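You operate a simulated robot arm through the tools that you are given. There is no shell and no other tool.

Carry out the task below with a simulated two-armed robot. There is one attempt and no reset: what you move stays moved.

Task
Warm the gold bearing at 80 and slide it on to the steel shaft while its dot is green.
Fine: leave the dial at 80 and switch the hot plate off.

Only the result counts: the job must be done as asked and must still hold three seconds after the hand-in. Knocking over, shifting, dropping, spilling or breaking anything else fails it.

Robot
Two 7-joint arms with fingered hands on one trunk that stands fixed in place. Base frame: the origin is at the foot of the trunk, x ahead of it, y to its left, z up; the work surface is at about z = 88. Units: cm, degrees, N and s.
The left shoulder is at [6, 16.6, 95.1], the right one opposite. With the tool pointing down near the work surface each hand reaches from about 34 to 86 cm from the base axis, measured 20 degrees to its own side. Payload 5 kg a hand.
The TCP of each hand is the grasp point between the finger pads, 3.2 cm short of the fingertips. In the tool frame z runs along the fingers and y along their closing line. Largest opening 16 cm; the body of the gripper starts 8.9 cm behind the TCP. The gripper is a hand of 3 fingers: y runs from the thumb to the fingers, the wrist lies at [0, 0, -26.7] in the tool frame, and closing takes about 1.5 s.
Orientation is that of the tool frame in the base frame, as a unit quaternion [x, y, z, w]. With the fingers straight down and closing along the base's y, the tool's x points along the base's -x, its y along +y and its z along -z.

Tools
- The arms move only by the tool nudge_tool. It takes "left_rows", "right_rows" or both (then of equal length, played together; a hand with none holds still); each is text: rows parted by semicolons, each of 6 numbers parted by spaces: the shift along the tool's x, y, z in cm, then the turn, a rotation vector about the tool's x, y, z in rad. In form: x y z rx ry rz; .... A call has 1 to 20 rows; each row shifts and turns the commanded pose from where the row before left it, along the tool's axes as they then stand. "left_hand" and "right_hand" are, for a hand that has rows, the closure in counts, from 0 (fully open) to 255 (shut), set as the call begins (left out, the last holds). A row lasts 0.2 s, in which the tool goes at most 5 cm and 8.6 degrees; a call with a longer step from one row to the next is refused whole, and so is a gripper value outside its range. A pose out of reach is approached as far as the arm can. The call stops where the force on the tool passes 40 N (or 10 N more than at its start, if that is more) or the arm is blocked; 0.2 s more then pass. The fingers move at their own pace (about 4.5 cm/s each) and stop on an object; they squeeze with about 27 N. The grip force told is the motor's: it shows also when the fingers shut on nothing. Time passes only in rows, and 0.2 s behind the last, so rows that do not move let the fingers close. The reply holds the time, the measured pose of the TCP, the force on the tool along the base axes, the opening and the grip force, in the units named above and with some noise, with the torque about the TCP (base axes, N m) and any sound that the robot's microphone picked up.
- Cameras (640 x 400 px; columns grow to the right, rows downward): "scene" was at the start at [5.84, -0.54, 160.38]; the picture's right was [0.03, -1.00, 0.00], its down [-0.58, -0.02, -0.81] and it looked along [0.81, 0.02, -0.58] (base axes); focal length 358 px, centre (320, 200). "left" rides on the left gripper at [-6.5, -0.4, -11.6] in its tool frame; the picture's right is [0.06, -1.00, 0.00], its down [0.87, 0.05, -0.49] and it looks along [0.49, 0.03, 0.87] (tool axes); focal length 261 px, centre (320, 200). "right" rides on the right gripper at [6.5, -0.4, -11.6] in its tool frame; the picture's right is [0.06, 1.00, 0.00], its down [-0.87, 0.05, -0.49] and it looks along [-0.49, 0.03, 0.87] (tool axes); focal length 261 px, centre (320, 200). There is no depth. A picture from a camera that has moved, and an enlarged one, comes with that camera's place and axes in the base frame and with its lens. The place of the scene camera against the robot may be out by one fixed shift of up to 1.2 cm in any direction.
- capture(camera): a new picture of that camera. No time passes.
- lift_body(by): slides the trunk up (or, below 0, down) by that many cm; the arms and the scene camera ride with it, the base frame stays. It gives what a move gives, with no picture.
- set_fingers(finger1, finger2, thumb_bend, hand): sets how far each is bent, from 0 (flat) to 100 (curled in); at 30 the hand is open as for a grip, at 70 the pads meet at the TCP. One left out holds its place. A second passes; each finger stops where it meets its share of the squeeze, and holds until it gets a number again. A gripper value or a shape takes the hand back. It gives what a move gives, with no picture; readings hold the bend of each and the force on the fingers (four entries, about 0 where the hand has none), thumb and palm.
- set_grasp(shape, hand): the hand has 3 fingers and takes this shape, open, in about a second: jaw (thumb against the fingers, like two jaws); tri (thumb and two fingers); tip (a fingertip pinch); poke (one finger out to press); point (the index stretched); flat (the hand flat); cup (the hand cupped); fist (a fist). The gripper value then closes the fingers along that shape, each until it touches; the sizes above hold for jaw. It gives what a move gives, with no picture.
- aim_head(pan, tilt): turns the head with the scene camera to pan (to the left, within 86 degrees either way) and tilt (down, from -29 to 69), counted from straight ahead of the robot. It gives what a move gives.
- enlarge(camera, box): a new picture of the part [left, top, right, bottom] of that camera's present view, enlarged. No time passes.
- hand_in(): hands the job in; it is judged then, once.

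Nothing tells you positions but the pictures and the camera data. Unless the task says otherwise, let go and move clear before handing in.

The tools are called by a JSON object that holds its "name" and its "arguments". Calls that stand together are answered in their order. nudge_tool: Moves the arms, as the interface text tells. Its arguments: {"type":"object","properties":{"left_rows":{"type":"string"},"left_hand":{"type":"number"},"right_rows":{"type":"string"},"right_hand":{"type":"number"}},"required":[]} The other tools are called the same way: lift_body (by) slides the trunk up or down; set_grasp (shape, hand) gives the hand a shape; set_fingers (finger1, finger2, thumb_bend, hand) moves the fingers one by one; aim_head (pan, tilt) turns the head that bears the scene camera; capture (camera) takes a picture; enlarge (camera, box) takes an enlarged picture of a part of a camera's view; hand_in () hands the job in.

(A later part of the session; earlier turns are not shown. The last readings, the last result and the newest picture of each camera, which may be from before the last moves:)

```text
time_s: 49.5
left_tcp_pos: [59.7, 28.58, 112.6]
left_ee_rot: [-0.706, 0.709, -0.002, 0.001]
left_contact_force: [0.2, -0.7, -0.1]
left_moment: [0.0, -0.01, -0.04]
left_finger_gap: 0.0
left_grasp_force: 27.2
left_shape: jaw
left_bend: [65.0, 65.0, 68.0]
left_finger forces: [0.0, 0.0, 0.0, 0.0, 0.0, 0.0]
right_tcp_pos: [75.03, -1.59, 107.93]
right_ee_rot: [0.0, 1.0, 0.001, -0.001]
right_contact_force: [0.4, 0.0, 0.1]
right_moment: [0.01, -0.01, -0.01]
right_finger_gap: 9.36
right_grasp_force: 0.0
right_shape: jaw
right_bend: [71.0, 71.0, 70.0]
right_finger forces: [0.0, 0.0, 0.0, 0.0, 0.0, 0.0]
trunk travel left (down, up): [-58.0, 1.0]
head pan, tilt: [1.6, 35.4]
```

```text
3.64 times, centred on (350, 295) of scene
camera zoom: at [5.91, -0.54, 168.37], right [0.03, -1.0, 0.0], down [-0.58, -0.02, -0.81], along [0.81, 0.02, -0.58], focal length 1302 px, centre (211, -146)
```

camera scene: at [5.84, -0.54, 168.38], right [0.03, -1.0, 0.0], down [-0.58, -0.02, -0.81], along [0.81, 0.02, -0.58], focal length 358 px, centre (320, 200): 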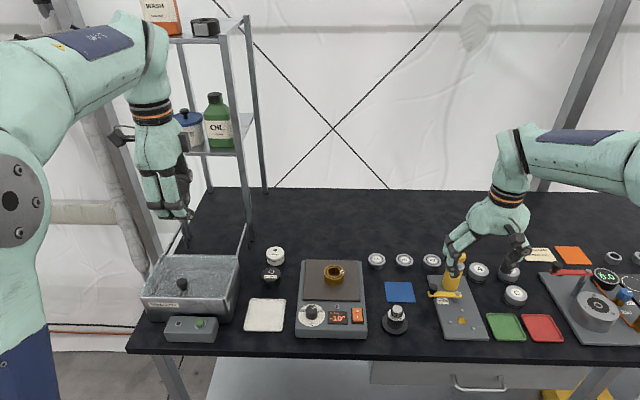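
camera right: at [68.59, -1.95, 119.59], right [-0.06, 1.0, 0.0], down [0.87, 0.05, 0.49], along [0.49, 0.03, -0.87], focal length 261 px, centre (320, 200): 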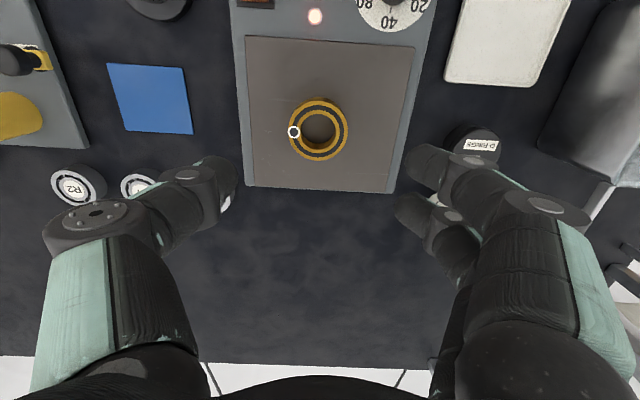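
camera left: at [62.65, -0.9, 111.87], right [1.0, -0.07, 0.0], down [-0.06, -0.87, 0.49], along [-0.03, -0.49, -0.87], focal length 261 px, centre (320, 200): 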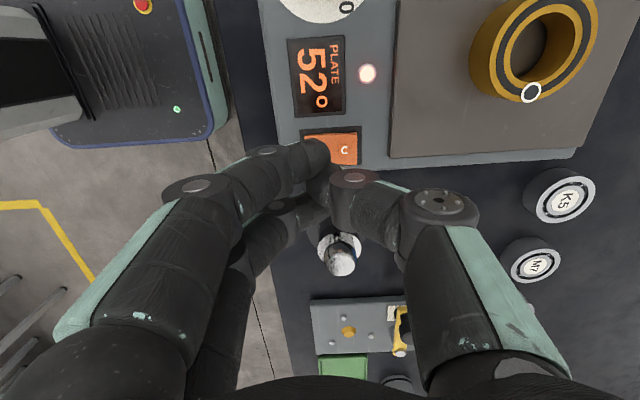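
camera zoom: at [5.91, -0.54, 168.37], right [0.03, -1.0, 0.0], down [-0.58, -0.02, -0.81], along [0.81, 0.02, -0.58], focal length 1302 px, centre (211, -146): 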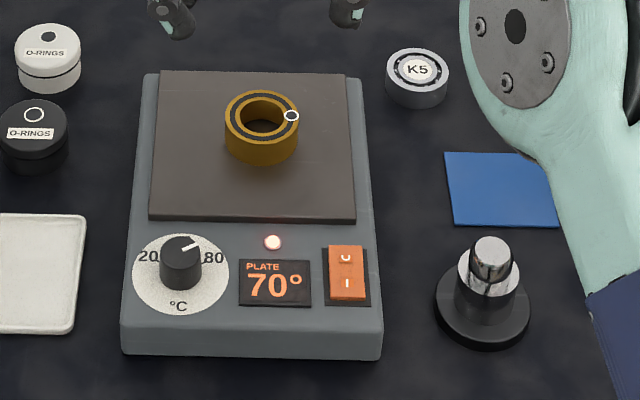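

The plate reads 70° and the dot is still dark. I'll locate the bearing precisely from here while it warms.

{"name": "enlarge", "arguments": {"camera": "right", "box": [280, 90, 360, 170]}}

{"name": "enlarge", "arguments": {"camera": "scene", "box": [320, 255, 370, 295]}}

```text
5.00 times, centred on (320, 130) of right
camera zoom: at [68.59, -1.95, 119.59], right [-0.06, 1.0, 0.0], down [0.87, 0.05, 0.49], along [0.49, 0.03, -0.87], focal length 1303 px, centre (320, 550)
```

zoom: 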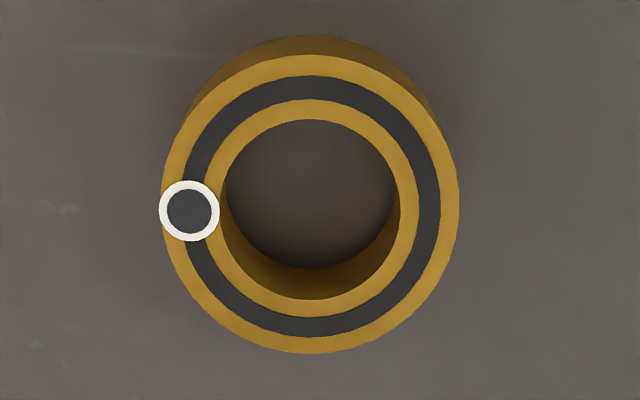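

```text
10.00 times, centred on (345, 275) of scene
camera zoom: at [5.91, -0.54, 168.37], right [0.03, -1.0, 0.0], down [-0.58, -0.02, -0.81], along [0.81, 0.02, -0.58], focal length 3581 px, centre (70, -550)
```

zoom: 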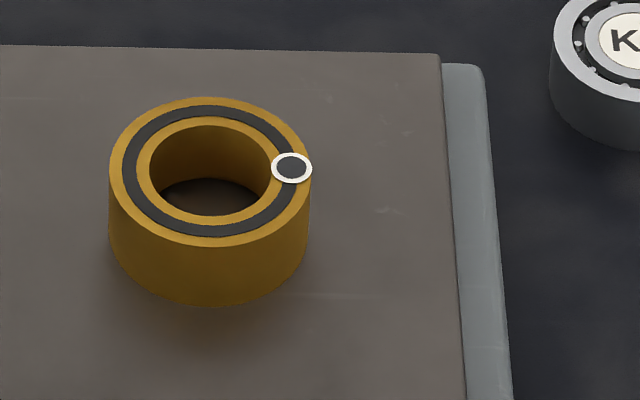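

The bearing centre is at [74.95, -1.75]. I'll lower the open hand around it without touching, ready to grip, and keep watching the dot.

{"name": "nudge_tool", "arguments": {"right_rows": "0.05 -0.12 2.5 0 0 0; 0 0 2.5 0 0 0; 0 0 2.5 0 0 0; 0 0 2.5 0 0 0; 0 0 1.4 0 0 0; 0 0 0 0 0 0"}}

{"name": "capture", "arguments": {"camera": "right"}}

{"name": "enlarge", "arguments": {"camera": "scene", "box": [290, 250, 390, 340]}}

```text
time_s: 50.9
left_tcp_pos: [59.69, 28.63, 112.63]
left_ee_rot: [-0.706, 0.708, -0.002, 0.001]
left_contact_force: [0.6, -0.2, 0.1]
left_moment: [-0.03, -0.01, 0.02]
left_finger_gap: 0.01
left_grasp_force: 26.7
left_shape: jaw
left_bend: [65.0, 65.0, 68.0]
left_finger forces: [0.1, 0.0, 0.0, 0.1, 0.1, 0.1]
right_tcp_pos: [74.88, -1.62, 96.9]
right_ee_rot: [0.0, 1.0, 0.0, 0.0]
right_contact_force: [-1.0, -0.1, 0.3]
right_moment: [0.01, -0.03, -0.01]
right_finger_gap: 9.4
right_grasp_force: 0.1
right_shape: jaw
right_bend: [71.0, 71.0, 70.0]
right_finger forces: [0.0, 0.0, 0.1, 0.0, 0.0, 0.1]
trunk travel left (down, up): [-58.0, 1.0]
head pan, tilt: [1.6, 35.4]
```

```text
taken
camera right: at [68.4, -2.09, 108.55], right [-0.06, 1.0, 0.0], down [0.87, 0.05, 0.49], along [0.49, 0.03, -0.87], focal length 261 px, centre (320, 200)
```

right: 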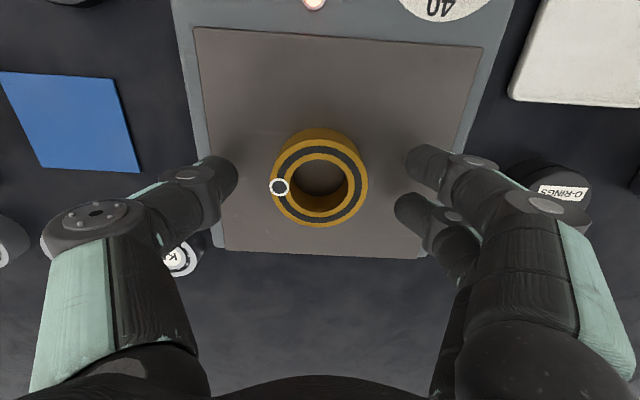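

```text
4.44 times, centred on (340, 295) of scene
camera zoom: at [5.83, -0.54, 168.38], right [0.03, -1.0, 0.0], down [-0.58, -0.02, -0.81], along [0.81, 0.02, -0.58], focal length 1592 px, centre (231, -222)
```

zoom: 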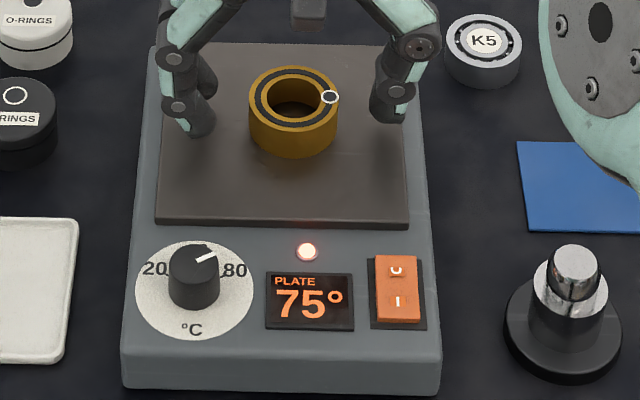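

The plate is at 75° and the hand is aligned to within 0.1 cm. I'll lower the last bit and wait, watching the dot.

{"name": "nudge_tool", "arguments": {"right_rows": "-0.06 -0.1 0.6 0 0 0; 0 0 0 0 0 0; 0 0 0 0 0 0; 0 0 0 0 0 0; 0 0 0 0 0 0; 0 0 0 0 0 0; 0 0 0 0 0 0; 0 0 0 0 0 0; 0 0 0 0 0 0; 0 0 0 0 0 0"}}

{"name": "enlarge", "arguments": {"camera": "scene", "box": [290, 250, 390, 340]}}

{"name": "enlarge", "arguments": {"camera": "right", "box": [220, 100, 420, 260]}}

```text
time_s: 53.1
left_tcp_pos: [59.67, 28.49, 112.55]
left_ee_rot: [-0.706, 0.709, -0.002, 0.001]
left_contact_force: [0.1, 0.3, -0.6]
left_moment: [-0.01, -0.01, 0.02]
left_finger_gap: 0.0
left_grasp_force: 27.1
left_shape: jaw
left_bend: [65.0, 65.0, 68.0]
left_finger forces: [0.1, 0.0, 0.0, 0.0, 0.1, 0.0]
right_tcp_pos: [74.96, -1.84, 96.14]
right_ee_rot: [0.0, 1.0, 0.0, 0.001]
right_contact_force: [0.1, 0.6, -0.1]
right_moment: [0.02, 0.0, 0.02]
right_finger_gap: 9.39
right_grasp_force: 0.1
right_shape: jaw
right_bend: [71.0, 71.0, 70.0]
right_finger forces: [0.0, 0.1, 0.0, 0.1, 0.1, 0.0]
trunk travel left (down, up): [-58.0, 1.0]
head pan, tilt: [1.6, 35.4]
```

```text
4.44 times, centred on (340, 295) of scene
camera zoom: at [5.84, -0.54, 168.38], right [0.03, -1.0, 0.0], down [-0.58, -0.02, -0.81], along [0.81, 0.02, -0.58], focal length 1592 px, centre (231, -222)
```

zoom: 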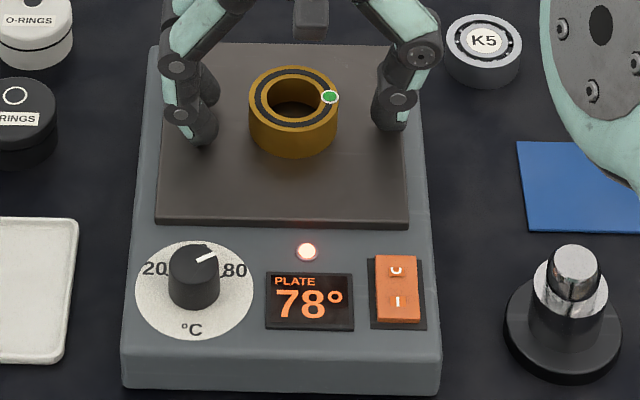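

```text
2.50 times, centred on (320, 180) of right
camera zoom: at [68.42, -2.23, 107.87], right [-0.06, 1.0, 0.0], down [0.87, 0.05, 0.49], along [0.49, 0.03, -0.87], focal length 652 px, centre (320, 250)
```

zoom: 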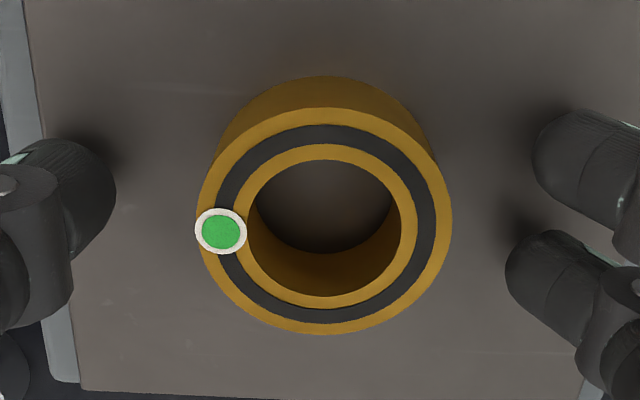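

The dot is green with the plate at 78°. I'll close the grip while the bearing is still on the plate.

{"name": "nudge_tool", "arguments": {"right_rows": "0 0 0 0 0 0; 0 0 0 0 0 0; 0 0 0 0 0 0; 0 0 0 0 0 0; 0 0 0 0 0 0; 0 0 0 0 0 0; 0 0 0 0 0 0", "right_hand": 255}}

{"name": "enlarge", "arguments": {"camera": "right", "box": [220, 100, 420, 260]}}

{"name": "enlarge", "arguments": {"camera": "scene", "box": [290, 250, 430, 350]}}

```text
time_s: 54.7
left_tcp_pos: [59.76, 28.54, 112.62]
left_ee_rot: [-0.706, 0.709, -0.003, 0.001]
left_contact_force: [-0.3, 0.3, 0.6]
left_moment: [0.0, 0.01, -0.03]
left_finger_gap: 0.02
left_grasp_force: 27.2
left_shape: jaw
left_bend: [65.0, 65.0, 68.0]
left_finger forces: [0.0, 0.0, 0.0, 0.0, 0.0, 0.1]
right_tcp_pos: [75.07, -1.73, 96.05]
right_ee_rot: [0.0, 1.0, 0.0, 0.001]
right_contact_force: [-1.2, -0.2, 0.5]
right_moment: [-0.01, -0.02, 0.01]
right_finger_gap: 4.58
right_grasp_force: 27.0
right_shape: jaw
right_bend: [73.0, 73.0, 70.0]
right_finger forces: [12.1, 12.2, 0.1, 0.0, 23.7, 0.1]
trunk travel left (down, up): [-58.0, 1.0]
head pan, tilt: [1.6, 35.4]
```

```text
2.50 times, centred on (320, 180) of right
camera zoom: at [68.43, -2.24, 107.85], right [-0.06, 1.0, 0.0], down [0.87, 0.05, 0.49], along [0.49, 0.03, -0.87], focal length 652 px, centre (320, 250)
```

zoom: 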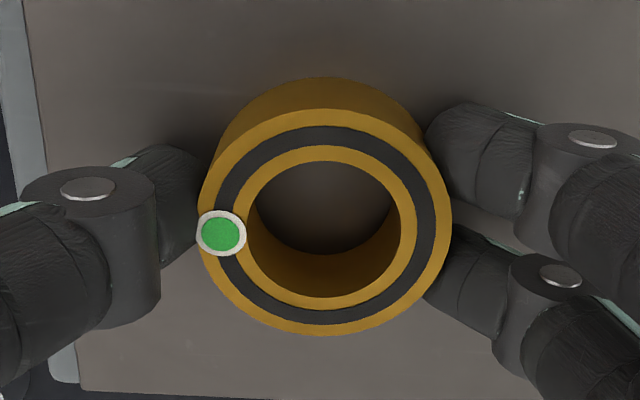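

```text
4.00 times, centred on (360, 300) of scene
camera zoom: at [5.86, -0.54, 168.38], right [0.03, -1.0, 0.0], down [-0.58, -0.02, -0.81], along [0.81, 0.02, -0.58], focal length 1433 px, centre (160, -200)
```

zoom: 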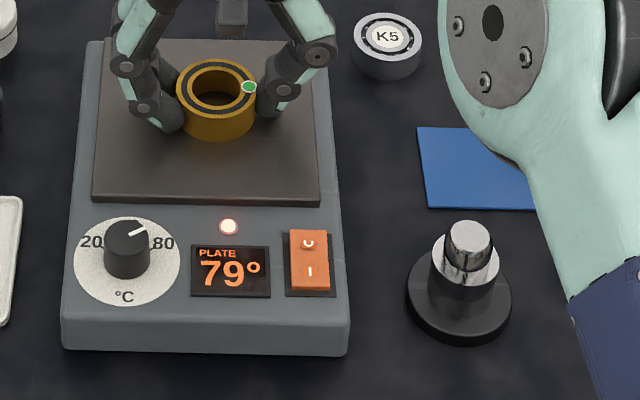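

The grip is even (12 + 12 against 24 N) and the dot is green. I'll lift and carry it straight over the shaft.

{"name": "nudge_tool", "arguments": {"right_rows": "0 0 -2.1 0 0 0; 0.4 -0.5 -2.1 0 0 0; 2.35 -3.18 0 0 0 0; 2.35 -3.18 0 0 0 0; 2.35 -3.18 0 0 0 0; 2.35 -3.18 0 0 0 0; 1.97 -2.66 0 0 0 0; 0 0 0 0 0 0"}}

{"name": "enlarge", "arguments": {"camera": "right", "box": [220, 100, 420, 260]}}

{"name": "enlarge", "arguments": {"camera": "scene", "box": [330, 260, 450, 350]}}

```text
time_s: 56.5
left_tcp_pos: [59.63, 28.57, 112.53]
left_ee_rot: [-0.706, 0.708, -0.002, 0.0]
left_contact_force: [0.0, 0.1, -1.2]
left_moment: [0.01, -0.02, 0.01]
left_finger_gap: 0.0
left_grasp_force: 27.3
left_shape: jaw
left_bend: [65.0, 65.0, 68.0]
left_finger forces: [0.0, 0.0, 0.1, 0.0, 0.1, 0.0]
right_tcp_pos: [63.06, -17.58, 100.13]
right_ee_rot: [0.0, 1.0, 0.0, 0.0]
right_contact_force: [-0.4, 0.2, -2.8]
right_moment: [0.0, 0.01, 0.01]
right_finger_gap: 4.55
right_grasp_force: 27.1
right_shape: jaw
right_bend: [73.0, 73.0, 70.0]
right_finger forces: [12.2, 12.5, 0.0, 0.0, 24.0, 0.1]
trunk travel left (down, up): [-58.0, 1.0]
head pan, tilt: [1.6, 35.4]
```

```text
2.50 times, centred on (320, 180) of right
camera zoom: at [56.47, -18.05, 111.88], right [-0.06, 1.0, 0.0], down [0.87, 0.05, 0.49], along [0.49, 0.03, -0.87], focal length 652 px, centre (320, 250)
```

zoom: 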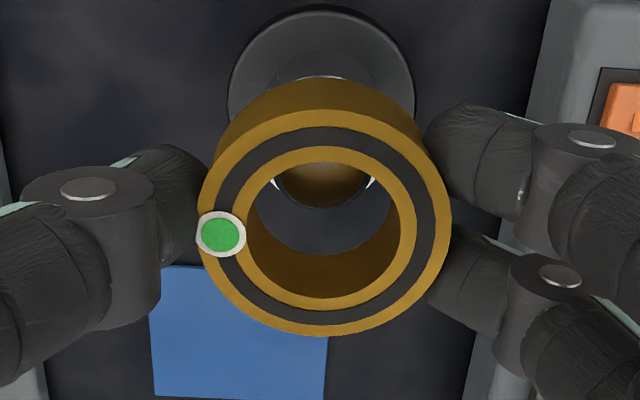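

```text
4.44 times, centred on (390, 305) of scene
camera zoom: at [5.89, -0.49, 168.37], right [0.03, -1.0, 0.0], down [-0.58, -0.02, -0.81], along [0.81, 0.02, -0.58], focal length 1592 px, centre (9, -267)
```

zoom: 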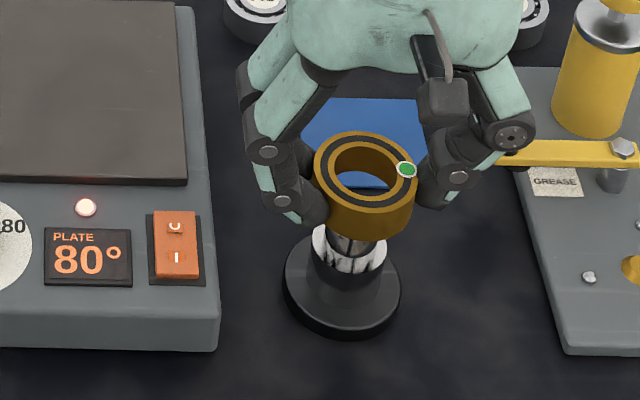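

The dot is still green and the bearing sits nearly concentric above the shaft. I'll zoom in hard on the alignment before lowering, since pictures cost no time.

{"name": "enlarge", "arguments": {"camera": "scene", "box": [385, 280, 435, 340]}}

{"name": "enlarge", "arguments": {"camera": "right", "box": [280, 100, 360, 240]}}

```text
6.67 times, centred on (410, 310) of scene
camera zoom: at [5.89, -0.49, 168.37], right [0.03, -1.0, 0.0], down [-0.58, -0.02, -0.81], along [0.81, 0.02, -0.58], focal length 2388 px, centre (-280, -533)
```

zoom: 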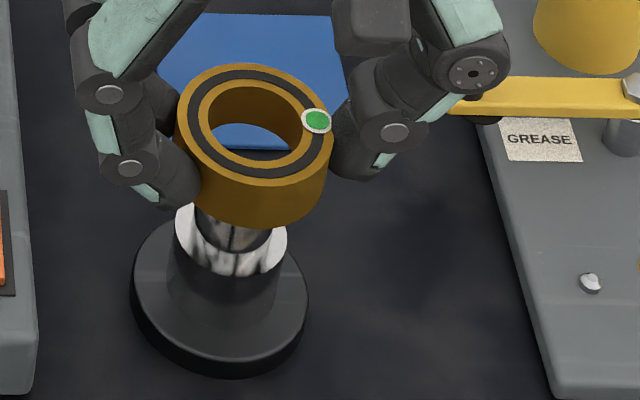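

```text
2.86 times, centred on (320, 170) of right
camera zoom: at [56.47, -18.05, 111.88], right [-0.06, 1.0, 0.0], down [0.87, 0.05, 0.49], along [0.49, 0.03, -0.87], focal length 745 px, centre (320, 286)
```

zoom: 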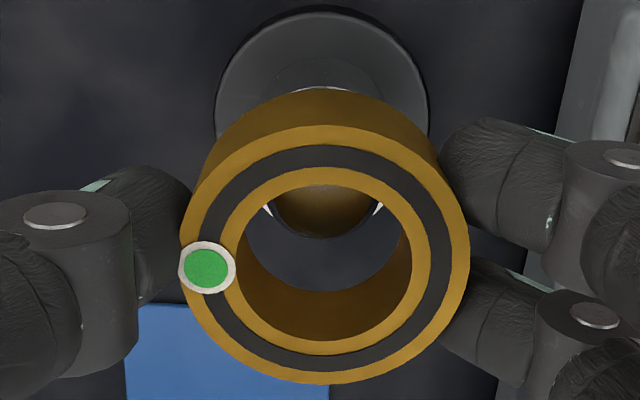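

The scene view puts the bearing within 0.05 cm of the shaft in y and about 0.1 cm short in x. I'll correct x slightly and lower to just above the shaft's tip.

{"name": "nudge_tool", "arguments": {"right_rows": "-0.1 0 0.8 0 0 0; 0 0 0.7 0 0 0; 0 0 0.3 0 0 0"}}

{"name": "enlarge", "arguments": {"camera": "right", "box": [280, 100, 360, 240]}}

{"name": "enlarge", "arguments": {"camera": "scene", "box": [385, 280, 435, 340]}}

```text
time_s: 57.3
left_tcp_pos: [59.72, 28.56, 112.74]
left_ee_rot: [-0.706, 0.708, -0.003, 0.0]
left_contact_force: [0.2, 0.2, 0.6]
left_moment: [-0.02, -0.02, -0.01]
left_finger_gap: 0.0
left_grasp_force: 26.8
left_shape: jaw
left_bend: [65.0, 65.0, 68.0]
left_finger forces: [0.0, 0.1, 0.0, 0.0, 0.0, 0.0]
right_tcp_pos: [63.33, -17.75, 98.5]
right_ee_rot: [0.0, 1.0, 0.0, 0.0]
right_contact_force: [0.1, 0.5, -2.4]
right_moment: [0.0, 0.05, 0.01]
right_finger_gap: 4.54
right_grasp_force: 27.2
right_shape: jaw
right_bend: [73.0, 73.0, 70.0]
right_finger forces: [12.1, 12.4, 0.0, 0.0, 24.1, 0.0]
trunk travel left (down, up): [-58.0, 1.0]
head pan, tilt: [1.6, 35.4]
```

```text
2.86 times, centred on (320, 170) of right
camera zoom: at [56.78, -18.21, 110.09], right [-0.06, 1.0, 0.0], down [0.87, 0.05, 0.49], along [0.49, 0.03, -0.87], focal length 745 px, centre (320, 286)
```

zoom: 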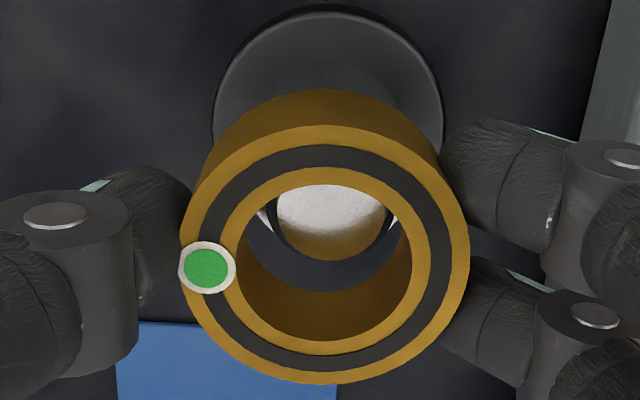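

```text
6.67 times, centred on (410, 310) of scene
camera zoom: at [5.87, -0.56, 168.38], right [0.03, -1.0, 0.0], down [-0.58, -0.02, -0.81], along [0.81, 0.02, -0.58], focal length 2388 px, centre (-280, -533)
```

zoom: 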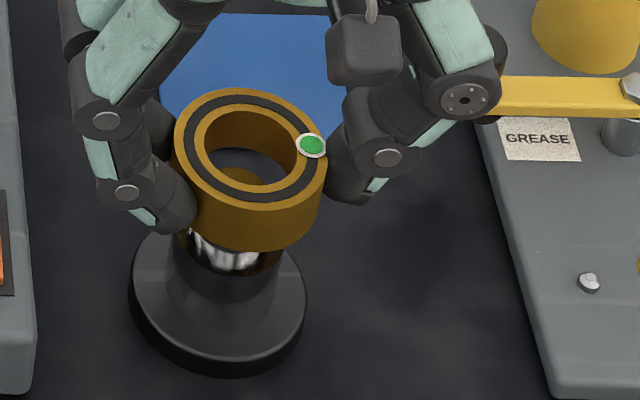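

The dot is still green and the bearing bottom is level with the shaft's tip. The shaft lies about 0.13 cm toward +y of the bore centre, so I'll correct that and start lowering on to it.

{"name": "nudge_tool", "arguments": {"right_rows": "0 0.13 0 0 0 0; 0 0 0.3 0 0 0; 0 0 0.2 0 0 0"}}

{"name": "enlarge", "arguments": {"camera": "right", "box": [280, 100, 360, 240]}}

{"name": "enlarge", "arguments": {"camera": "scene", "box": [385, 280, 435, 340]}}

```text
time_s: 58.1
left_tcp_pos: [59.75, 28.57, 112.61]
left_ee_rot: [-0.706, 0.708, -0.003, 0.001]
left_contact_force: [0.3, 0.0, -0.3]
left_moment: [0.0, 0.01, 0.01]
left_finger_gap: 0.0
left_grasp_force: 27.2
left_shape: jaw
left_bend: [65.0, 65.0, 68.0]
left_finger forces: [0.1, 0.1, 0.0, 0.1, 0.0, 0.0]
right_tcp_pos: [63.41, -17.52, 97.94]
right_ee_rot: [0.0, 1.0, 0.001, 0.0]
right_contact_force: [0.5, 0.1, -2.6]
right_moment: [0.0, 0.02, 0.02]
right_finger_gap: 4.53
right_grasp_force: 27.2
right_shape: jaw
right_bend: [73.0, 73.0, 70.0]
right_finger forces: [12.1, 12.4, 0.1, 0.1, 24.0, 0.0]
trunk travel left (down, up): [-58.0, 1.0]
head pan, tilt: [1.6, 35.4]
```

```text
2.86 times, centred on (320, 170) of right
camera zoom: at [56.86, -18.02, 109.65], right [-0.06, 1.0, 0.0], down [0.87, 0.05, 0.49], along [0.49, 0.03, -0.87], focal length 745 px, centre (320, 286)
```

zoom: 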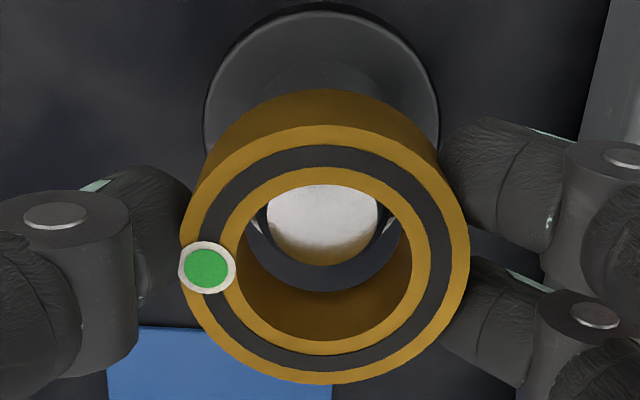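

```text
6.67 times, centred on (410, 310) of scene
camera zoom: at [5.86, -0.55, 168.38], right [0.03, -1.0, 0.0], down [-0.58, -0.02, -0.81], along [0.81, 0.02, -0.58], focal length 2388 px, centre (-280, -533)
```

zoom: 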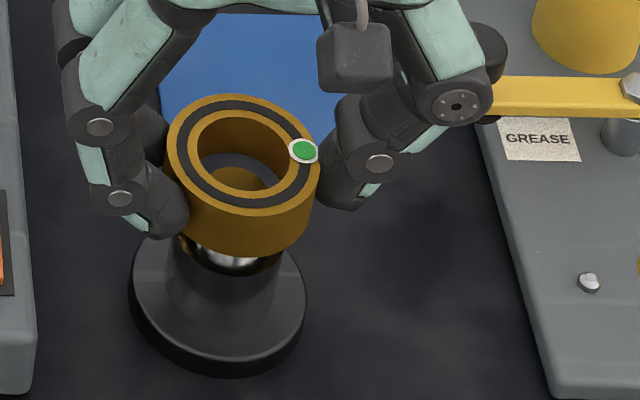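

Aligned in y now, and the bearing has started over the tip without contact. It's about 0.2 cm too far in x, so I'll correct that and lower a bit further.

{"name": "nudge_tool", "arguments": {"right_rows": "0.2 -0.02 0 0 0 0; 0 0 0.2 0 0 0"}}

{"name": "enlarge", "arguments": {"camera": "right", "box": [280, 100, 360, 240]}}

{"name": "enlarge", "arguments": {"camera": "scene", "box": [385, 280, 435, 340]}}

```text
time_s: 58.7
left_tcp_pos: [59.7, 28.41, 112.64]
left_ee_rot: [-0.706, 0.708, -0.003, 0.001]
left_contact_force: [0.7, 0.0, -0.1]
left_moment: [-0.03, -0.01, 0.04]
left_finger_gap: 0.0
left_grasp_force: 26.8
left_shape: jaw
left_bend: [65.0, 65.0, 68.0]
left_finger forces: [0.0, 0.0, 0.0, 0.0, 0.0, 0.1]
right_tcp_pos: [63.18, -17.63, 97.68]
right_ee_rot: [0.0, 1.0, 0.0, -0.001]
right_contact_force: [0.6, -0.9, -2.0]
right_moment: [0.0, 0.02, -0.01]
right_finger_gap: 4.54
right_grasp_force: 27.1
right_shape: jaw
right_bend: [73.0, 73.0, 70.0]
right_finger forces: [12.1, 12.5, 0.0, 0.0, 23.9, 0.1]
trunk travel left (down, up): [-58.0, 1.0]
head pan, tilt: [1.6, 35.4]
```

```text
2.86 times, centred on (320, 170) of right
camera zoom: at [56.59, -18.07, 109.4], right [-0.06, 1.0, 0.0], down [0.87, 0.05, 0.49], along [0.49, 0.03, -0.87], focal length 745 px, centre (320, 286)
```

zoom: 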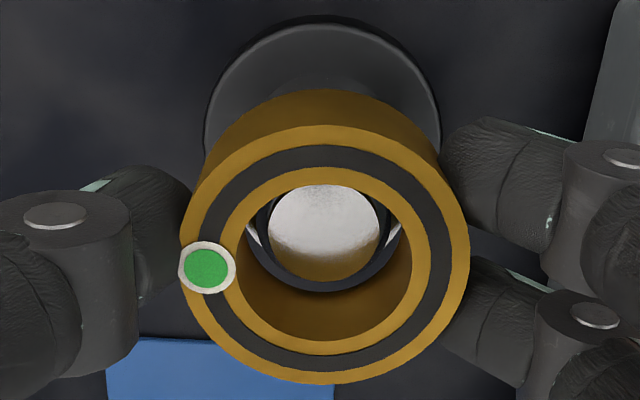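

```text
6.67 times, centred on (410, 310) of scene
camera zoom: at [5.87, -0.55, 168.38], right [0.03, -1.0, 0.0], down [-0.58, -0.02, -0.81], along [0.81, 0.02, -0.58], focal length 2388 px, centre (-280, -533)
```

zoom: 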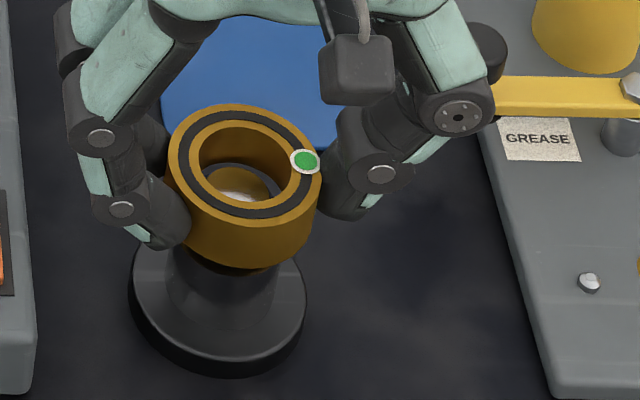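

There is no contact force, the dot is green, and the tip is inside the bore. I'll keep lowering with a tiny x correction, watching the force.

{"name": "nudge_tool", "arguments": {"right_rows": "-0.07 0 0.3 0 0 0; 0 0 0.3 0 0 0"}}

{"name": "enlarge", "arguments": {"camera": "right", "box": [280, 100, 360, 240]}}

{"name": "enlarge", "arguments": {"camera": "scene", "box": [385, 280, 435, 340]}}

```text
time_s: 59.3
left_tcp_pos: [59.73, 28.53, 112.58]
left_ee_rot: [-0.706, 0.708, -0.002, 0.001]
left_contact_force: [0.1, -0.1, 0.4]
left_moment: [0.02, -0.02, 0.0]
left_finger_gap: 0.0
left_grasp_force: 27.2
left_shape: jaw
left_bend: [65.0, 65.0, 68.0]
left_finger forces: [0.0, 0.1, 0.0, 0.1, 0.0, 0.1]
right_tcp_pos: [63.2, -17.53, 97.11]
right_ee_rot: [0.0, 1.0, 0.001, 0.0]
right_contact_force: [0.0, 0.8, -2.4]
right_moment: [-0.02, -0.02, -0.01]
right_finger_gap: 4.58
right_grasp_force: 27.0
right_shape: jaw
right_bend: [73.0, 73.0, 70.0]
right_finger forces: [12.0, 12.3, 0.0, 0.0, 24.0, 0.0]
trunk travel left (down, up): [-58.0, 1.0]
head pan, tilt: [1.6, 35.4]
```

```text
2.86 times, centred on (320, 170) of right
camera zoom: at [56.65, -18.03, 108.76], right [-0.06, 1.0, 0.0], down [0.87, 0.05, 0.49], along [0.49, 0.03, -0.87], focal length 745 px, centre (320, 286)
```

zoom: 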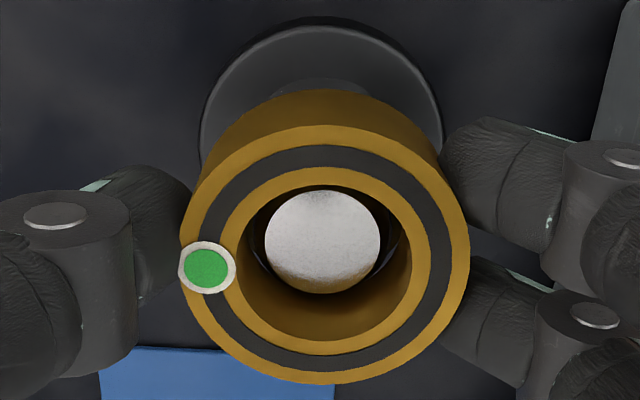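

```text
6.67 times, centred on (410, 310) of scene
camera zoom: at [5.85, -0.55, 168.38], right [0.03, -1.0, 0.0], down [-0.58, -0.02, -0.81], along [0.81, 0.02, -0.58], focal length 2388 px, centre (-280, -533)
```

zoom: 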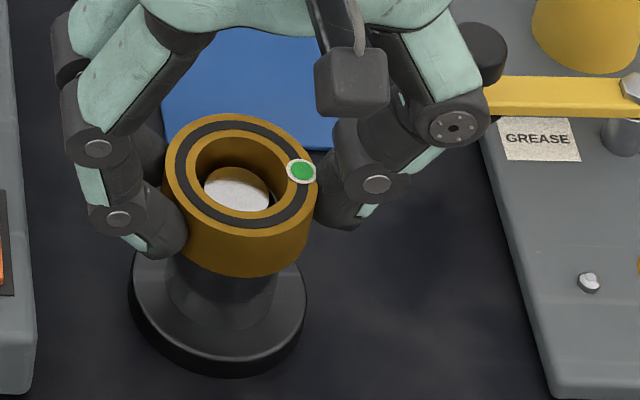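

The shaft tip is concentric in the bore to under 1 mm with no side force, and the dot is green. I'll continue down toward the shoulder.

{"name": "nudge_tool", "arguments": {"right_rows": "-0.03 -0.04 0.3 0 0 0; 0 0 0.25 0 0 0; 0 0 0.2 0 0 0"}}

{"name": "enlarge", "arguments": {"camera": "right", "box": [280, 100, 360, 240]}}

{"name": "enlarge", "arguments": {"camera": "scene", "box": [385, 280, 435, 340]}}

```text
time_s: 60.1
left_tcp_pos: [59.63, 28.59, 112.67]
left_ee_rot: [-0.706, 0.709, -0.003, 0.002]
left_contact_force: [0.0, 0.7, -0.3]
left_moment: [-0.01, 0.03, 0.0]
left_finger_gap: 0.0
left_grasp_force: 27.6
left_shape: jaw
left_bend: [65.0, 65.0, 68.0]
left_finger forces: [0.0, 0.0, 0.0, 0.1, 0.0, 0.0]
right_tcp_pos: [63.15, -17.53, 96.26]
right_ee_rot: [0.0, 1.0, 0.0, 0.0]
right_contact_force: [-0.5, -0.4, -2.0]
right_moment: [0.0, 0.03, 0.03]
right_finger_gap: 4.55
right_grasp_force: 27.2
right_shape: jaw
right_bend: [73.0, 73.0, 70.0]
right_finger forces: [12.1, 12.4, 0.0, 0.0, 24.0, 0.0]
trunk travel left (down, up): [-58.0, 1.0]
head pan, tilt: [1.6, 35.4]
```

```text
2.86 times, centred on (320, 170) of right
camera zoom: at [56.67, -18.07, 108.01], right [-0.06, 1.0, 0.0], down [0.87, 0.05, 0.49], along [0.49, 0.03, -0.87], focal length 745 px, centre (320, 286)
```

zoom: 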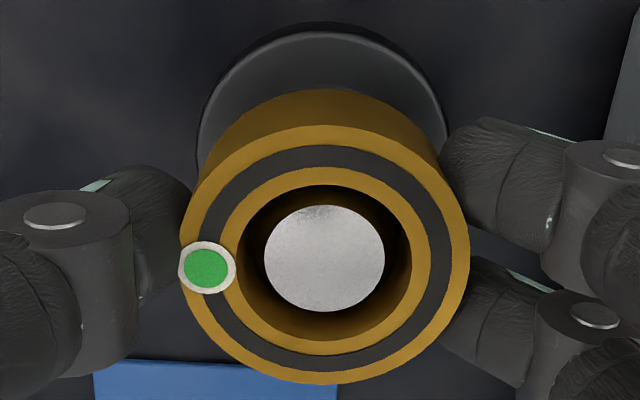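

```text
6.67 times, centred on (410, 310) of scene
camera zoom: at [5.86, -0.56, 168.38], right [0.03, -1.0, 0.0], down [-0.58, -0.02, -0.81], along [0.81, 0.02, -0.58], focal length 2388 px, centre (-280, -533)
```

zoom: 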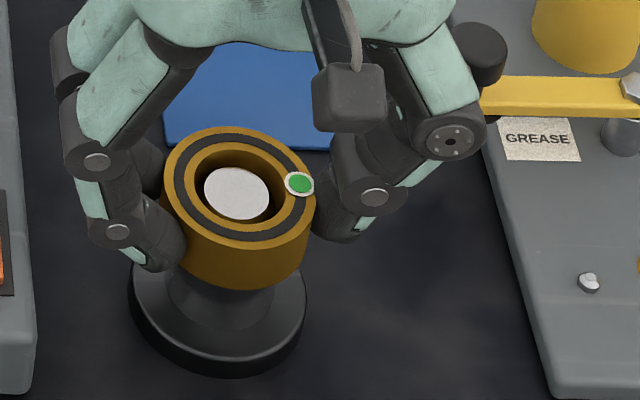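

It's concentric and sliding freely, with the bottom close to the shoulder. I'll continue in small steps until contact.

{"name": "nudge_tool", "arguments": {"right_rows": "0 0 0.15 0 0 0; 0 0 0 0 0 0"}}

{"name": "nudge_tool", "arguments": {"right_rows": "0 0 0.15 0 0 0; 0 0 0 0 0 0"}}

{"name": "enlarge", "arguments": {"camera": "right", "box": [280, 100, 360, 240]}}

{"name": "enlarge", "arguments": {"camera": "scene", "box": [385, 280, 435, 340]}}

```text
time_s: 60.7
left_tcp_pos: [59.81, 28.53, 112.63]
left_ee_rot: [-0.705, 0.709, -0.002, 0.001]
left_contact_force: [-0.2, -0.4, -0.4]
left_moment: [-0.03, 0.0, 0.01]
left_finger_gap: 0.01
left_grasp_force: 26.5
left_shape: jaw
left_bend: [65.0, 65.0, 68.0]
left_finger forces: [0.1, 0.1, 0.0, 0.1, 0.0, 0.1]
right_tcp_pos: [63.24, -17.67, 96.2]
right_ee_rot: [0.0, 1.0, 0.0, 0.001]
right_contact_force: [0.3, 0.5, -2.3]
right_moment: [0.0, -0.01, 0.0]
right_finger_gap: 4.51
right_grasp_force: 27.2
right_shape: jaw
right_bend: [73.0, 73.0, 70.0]
right_finger forces: [12.2, 12.4, 0.0, 0.0, 24.0, 0.0]
trunk travel left (down, up): [-58.0, 1.0]
head pan, tilt: [1.6, 35.4]
```

```text
time_s: 61.3
left_tcp_pos: [59.65, 28.6, 112.68]
left_ee_rot: [-0.706, 0.708, -0.002, 0.001]
left_contact_force: [-0.1, 0.1, -0.2]
left_moment: [-0.01, 0.02, -0.01]
left_finger_gap: 0.0
left_grasp_force: 27.0
left_shape: jaw
left_bend: [65.0, 65.0, 68.0]
left_finger forces: [0.0, 0.0, 0.0, 0.1, 0.0, 0.1]
right_tcp_pos: [63.23, -17.62, 96.13]
right_ee_rot: [0.0, 1.0, 0.0, 0.0]
right_contact_force: [1.2, -0.6, -1.4]
right_moment: [0.0, -0.01, 0.02]
right_finger_gap: 4.53
right_grasp_force: 26.5
right_shape: jaw
right_bend: [73.0, 73.0, 70.0]
right_finger forces: [11.9, 12.4, 0.0, 0.0, 23.9, 0.0]
trunk travel left (down, up): [-58.0, 1.0]
head pan, tilt: [1.6, 35.4]
```

```text
2.86 times, centred on (320, 170) of right
camera zoom: at [56.7, -18.08, 107.76], right [-0.06, 1.0, 0.0], down [0.87, 0.05, 0.49], along [0.49, 0.03, -0.87], focal length 745 px, centre (320, 286)
```

zoom: 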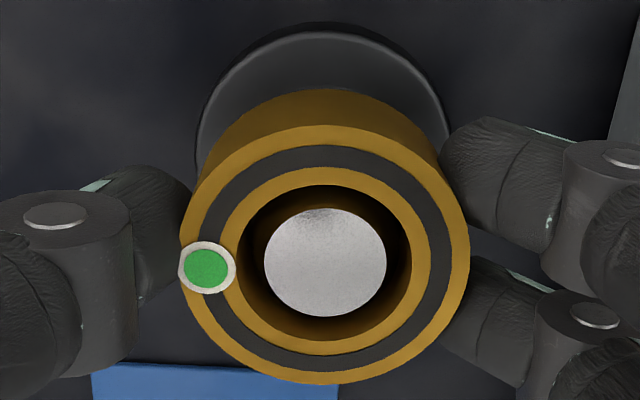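

```text
6.67 times, centred on (410, 310) of scene
camera zoom: at [5.86, -0.56, 168.38], right [0.03, -1.0, 0.0], down [-0.58, -0.02, -0.81], along [0.81, 0.02, -0.58], focal length 2388 px, centre (-280, -533)
```

zoom: 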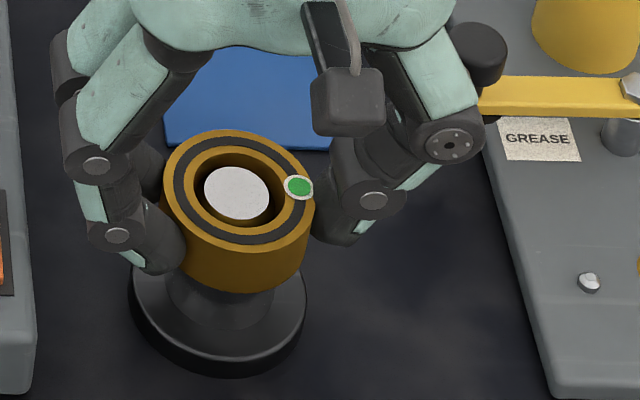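

Still free, with no contact. I'll keep lowering.

{"name": "nudge_tool", "arguments": {"right_rows": "0 0 0.2 0 0 0; 0 0 0.1 0 0 0"}}

{"name": "nudge_tool", "arguments": {"right_rows": "0 0 0.15 0 0 0"}}

{"name": "nudge_tool", "arguments": {"right_rows": "0 0 0.15 0 0 0"}}

{"name": "enlarge", "arguments": {"camera": "right", "box": [280, 100, 360, 240]}}

{"name": "enlarge", "arguments": {"camera": "scene", "box": [385, 280, 435, 340]}}

```text
time_s: 61.9
left_tcp_pos: [59.64, 28.68, 112.7]
left_ee_rot: [-0.706, 0.708, -0.002, 0.0]
left_contact_force: [0.3, 0.1, 0.7]
left_moment: [-0.03, -0.03, 0.03]
left_finger_gap: 0.0
left_grasp_force: 27.5
left_shape: jaw
left_bend: [65.0, 65.0, 68.0]
left_finger forces: [0.1, 0.0, 0.0, 0.0, 0.0, 0.0]
right_tcp_pos: [63.26, -17.68, 95.88]
right_ee_rot: [0.001, 1.0, 0.001, 0.001]
right_contact_force: [-0.8, -0.4, 7.3]
right_moment: [0.06, -0.01, -0.02]
right_finger_gap: 4.55
right_grasp_force: 27.1
right_shape: jaw
right_bend: [73.0, 73.0, 70.0]
right_finger forces: [12.9, 13.2, 0.0, 0.0, 25.2, 0.0]
trunk travel left (down, up): [-58.0, 1.0]
head pan, tilt: [1.6, 35.4]
```

```text
time_s: 62.3
left_tcp_pos: [59.45, 28.48, 112.76]
left_ee_rot: [-0.705, 0.709, -0.003, 0.001]
left_contact_force: [-0.1, -0.4, 0.4]
left_moment: [-0.02, 0.0, -0.02]
left_finger_gap: 0.02
left_grasp_force: 27.3
left_shape: jaw
left_bend: [65.0, 65.0, 68.0]
left_finger forces: [0.1, 0.1, 0.0, 0.0, 0.0, 0.0]
right_tcp_pos: [63.27, -17.66, 95.78]
right_ee_rot: [0.0, 1.0, 0.0, 0.003]
right_contact_force: [-2.2, -1.1, 21.1]
right_moment: [-0.06, 0.01, -0.05]
right_finger_gap: 4.61
right_grasp_force: 27.4
right_shape: jaw
right_bend: [74.0, 74.0, 70.0]
right_finger forces: [14.7, 14.5, 0.0, 0.1, 30.0, 0.0]
trunk travel left (down, up): [-58.0, 1.0]
head pan, tilt: [1.6, 35.4]
```

```text
time_s: 62.7
left_tcp_pos: [59.43, 28.67, 112.76]
left_ee_rot: [-0.706, 0.709, -0.003, 0.001]
left_contact_force: [0.1, 0.2, 0.0]
left_moment: [0.02, 0.01, 0.01]
left_finger_gap: 0.0
left_grasp_force: 27.1
left_shape: jaw
left_bend: [65.0, 65.0, 68.0]
left_finger forces: [0.0, 0.0, 0.0, 0.0, 0.0, 0.1]
right_tcp_pos: [63.23, -17.64, 95.76]
right_ee_rot: [0.001, 1.0, 0.0, 0.004]
right_contact_force: [-2.3, -0.4, 32.9]
right_moment: [-0.02, 0.01, -0.06]
right_finger_gap: 4.7
right_grasp_force: 27.1
right_shape: jaw
right_bend: [74.0, 74.0, 71.0]
right_finger forces: [15.8, 16.0, 0.0, 0.1, 31.9, 0.0]
trunk travel left (down, up): [-58.0, 1.0]
head pan, tilt: [1.6, 35.4]
```

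```text
2.86 times, centred on (320, 170) of right
camera zoom: at [56.62, -18.07, 107.39], right [-0.06, 1.0, 0.0], down [0.87, 0.05, 0.5], along [0.5, 0.03, -0.87], focal length 745 px, centre (320, 286)
```

zoom: 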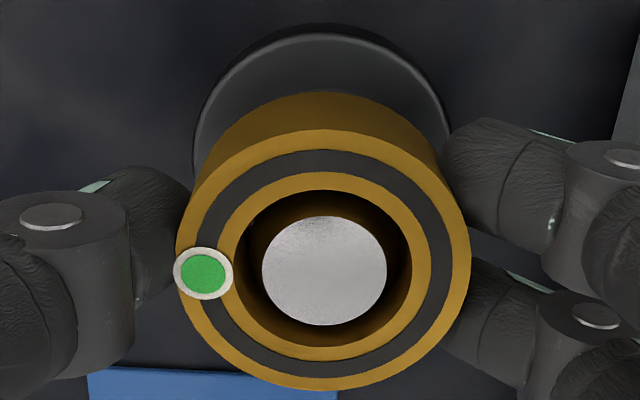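

```text
6.67 times, centred on (410, 310) of scene
camera zoom: at [5.56, -0.48, 168.43], right [0.03, -1.0, 0.0], down [-0.58, -0.02, -0.82], along [0.82, 0.02, -0.58], focal length 2388 px, centre (-280, -533)
```

zoom: 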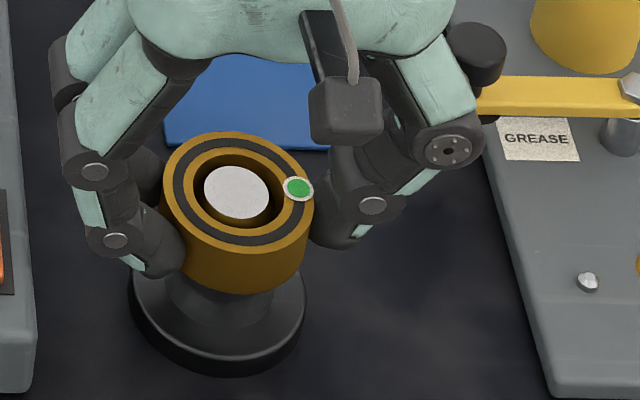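

The vertical force rose to 33 N with no side force at the expected shoulder height, and the silver shoulder is hidden, so the bearing is seated with the dot green. I'll relieve the push, open the hand and lift clear.

{"name": "nudge_tool", "arguments": {"right_rows": "0 0 -0.2 0 0 0; 0 0 0 0 0 0"}}

{"name": "nudge_tool", "arguments": {"right_rows": "0 0 0 0 0 0; 0 0 0 0 0 0; 0 0 0 0 0 0; 0 0 0 0 0 0; 0 0 0 0 0 0", "right_hand": 140}}

{"name": "enlarge", "arguments": {"camera": "right", "box": [220, 80, 420, 260]}}

{"name": "enlarge", "arguments": {"camera": "scene", "box": [365, 270, 455, 350]}}

```text
time_s: 63.3
left_tcp_pos: [59.65, 28.46, 112.66]
left_ee_rot: [-0.705, 0.709, -0.003, 0.001]
left_contact_force: [-0.1, -0.2, -0.8]
left_moment: [-0.01, 0.02, -0.01]
left_finger_gap: 0.0
left_grasp_force: 26.3
left_shape: jaw
left_bend: [65.0, 65.0, 68.0]
left_finger forces: [0.0, 0.0, 0.0, 0.1, 0.0, 0.0]
right_tcp_pos: [63.31, -17.68, 95.67]
right_ee_rot: [0.0, 1.0, 0.001, 0.002]
right_contact_force: [3.9, 0.6, 26.2]
right_moment: [0.07, -0.09, -0.11]
right_finger_gap: 4.7
right_grasp_force: 27.1
right_shape: jaw
right_bend: [74.0, 74.0, 71.0]
right_finger forces: [15.4, 16.4, 0.0, 0.0, 29.2, 0.1]
trunk travel left (down, up): [-58.0, 1.0]
head pan, tilt: [1.6, 35.4]
```

```text
time_s: 64.5
left_tcp_pos: [59.75, 28.45, 112.62]
left_ee_rot: [-0.706, 0.708, -0.003, 0.002]
left_contact_force: [-1.2, 0.5, 0.1]
left_moment: [0.0, -0.04, 0.03]
left_finger_gap: 0.02
left_grasp_force: 27.1
left_shape: jaw
left_bend: [65.0, 65.0, 68.0]
left_finger forces: [0.0, 0.1, 0.1, 0.0, 0.1, 0.1]
right_tcp_pos: [63.25, -17.81, 95.58]
right_ee_rot: [0.0, 1.0, 0.0, 0.0]
right_contact_force: [-0.1, -0.9, -0.9]
right_moment: [-0.02, -0.03, 0.02]
right_finger_gap: 7.16
right_grasp_force: 0.1
right_shape: jaw
right_bend: [73.0, 73.0, 70.0]
right_finger forces: [0.1, 0.0, 0.0, 0.0, 0.1, 0.0]
trunk travel left (down, up): [-58.0, 1.0]
head pan, tilt: [1.6, 35.4]
```

```text
2.22 times, centred on (320, 170) of right
camera zoom: at [56.71, -18.19, 107.31], right [-0.06, 1.0, 0.0], down [0.87, 0.05, 0.49], along [0.49, 0.03, -0.87], focal length 579 px, centre (320, 267)
```

zoom: 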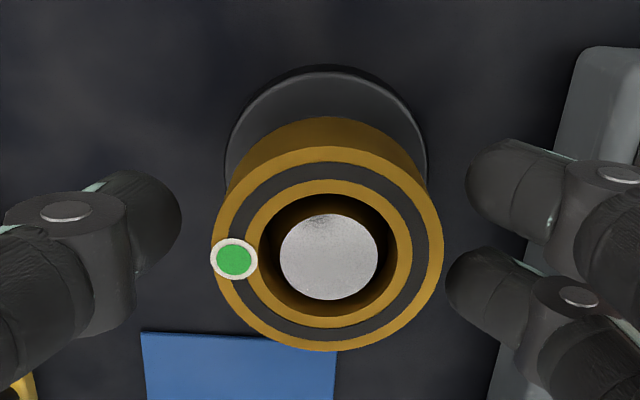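

```text
5.00 times, centred on (410, 310) of scene
camera zoom: at [5.85, -0.55, 168.38], right [0.03, -1.0, 0.0], down [-0.58, -0.02, -0.81], along [0.81, 0.02, -0.58], focal length 1791 px, centre (-130, -350)
```

zoom: 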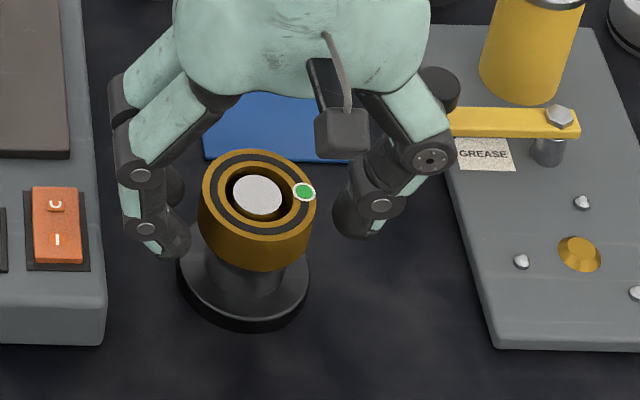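

The bearing is on the shaft, released, with its dot still green. I'll lift the right hand straight up and move it away to the right, then check the fit from another angle.

{"name": "nudge_tool", "arguments": {"right_rows": "0 0.1 0 0 0 0; 0 0 -1 0 0 0; 0 0 -2 0 0 0; 0 0 -3 0 0 0; 0 0 -4 0 0 0; 0 0 -4 0 0 0; 0 0 -3 0 0 0; 0 0 0 0 0 0", "right_hand": 115}}

{"name": "enlarge", "arguments": {"camera": "scene", "box": [365, 270, 455, 350]}}

{"name": "capture", "arguments": {"camera": "scene"}}

{"name": "enlarge", "arguments": {"camera": "right", "box": [260, 70, 380, 170]}}

```text
time_s: 66.3
left_tcp_pos: [59.66, 28.59, 112.62]
left_ee_rot: [-0.706, 0.708, -0.002, 0.001]
left_contact_force: [0.2, -0.4, -0.3]
left_moment: [0.01, 0.0, 0.02]
left_finger_gap: 0.0
left_grasp_force: 26.9
left_shape: jaw
left_bend: [65.0, 65.0, 68.0]
left_finger forces: [0.0, 0.1, 0.0, 0.1, 0.0, 0.0]
right_tcp_pos: [63.19, -17.75, 112.53]
right_ee_rot: [-0.001, 1.0, 0.0, 0.001]
right_contact_force: [-0.3, 0.3, -0.7]
right_moment: [-0.02, -0.02, 0.0]
right_finger_gap: 8.73
right_grasp_force: 0.0
right_shape: jaw
right_bend: [72.0, 72.0, 70.0]
right_finger forces: [0.1, 0.0, 0.0, 0.0, 0.0, 0.1]
trunk travel left (down, up): [-58.0, 1.0]
head pan, tilt: [1.6, 35.4]
```

```text
5.00 times, centred on (410, 310) of scene
camera zoom: at [5.87, -0.56, 168.37], right [0.03, -1.0, 0.0], down [-0.58, -0.02, -0.81], along [0.81, 0.02, -0.58], focal length 1791 px, centre (-130, -350)
```

zoom: 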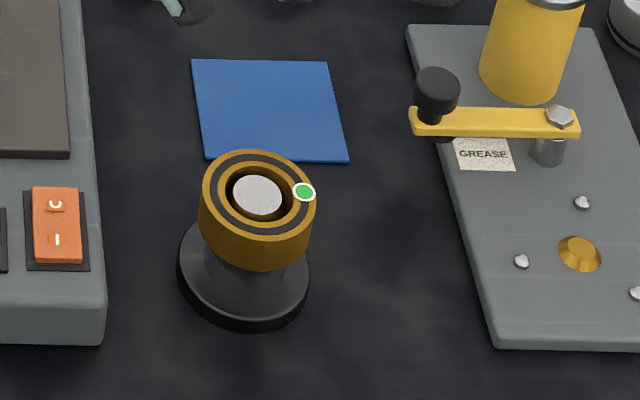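

```text
taken
camera scene: at [5.87, -0.56, 168.37], right [0.03, -1.0, 0.0], down [-0.58, -0.02, -0.81], along [0.81, 0.02, -0.58], focal length 358 px, centre (320, 200)
```

scene: 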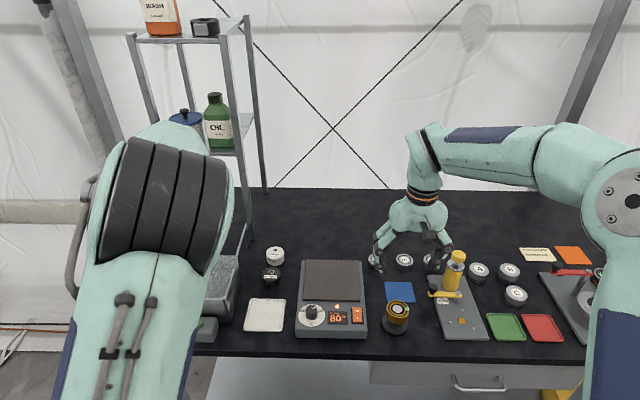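

```text
4.00 times, centred on (320, 120) of right
camera zoom: at [56.61, -18.21, 124.19], right [-0.06, 1.0, 0.0], down [0.87, 0.05, 0.49], along [0.49, 0.03, -0.87], focal length 1043 px, centre (320, 520)
```

zoom: 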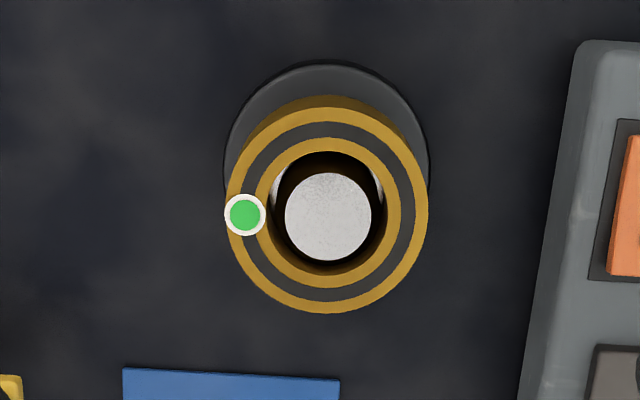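

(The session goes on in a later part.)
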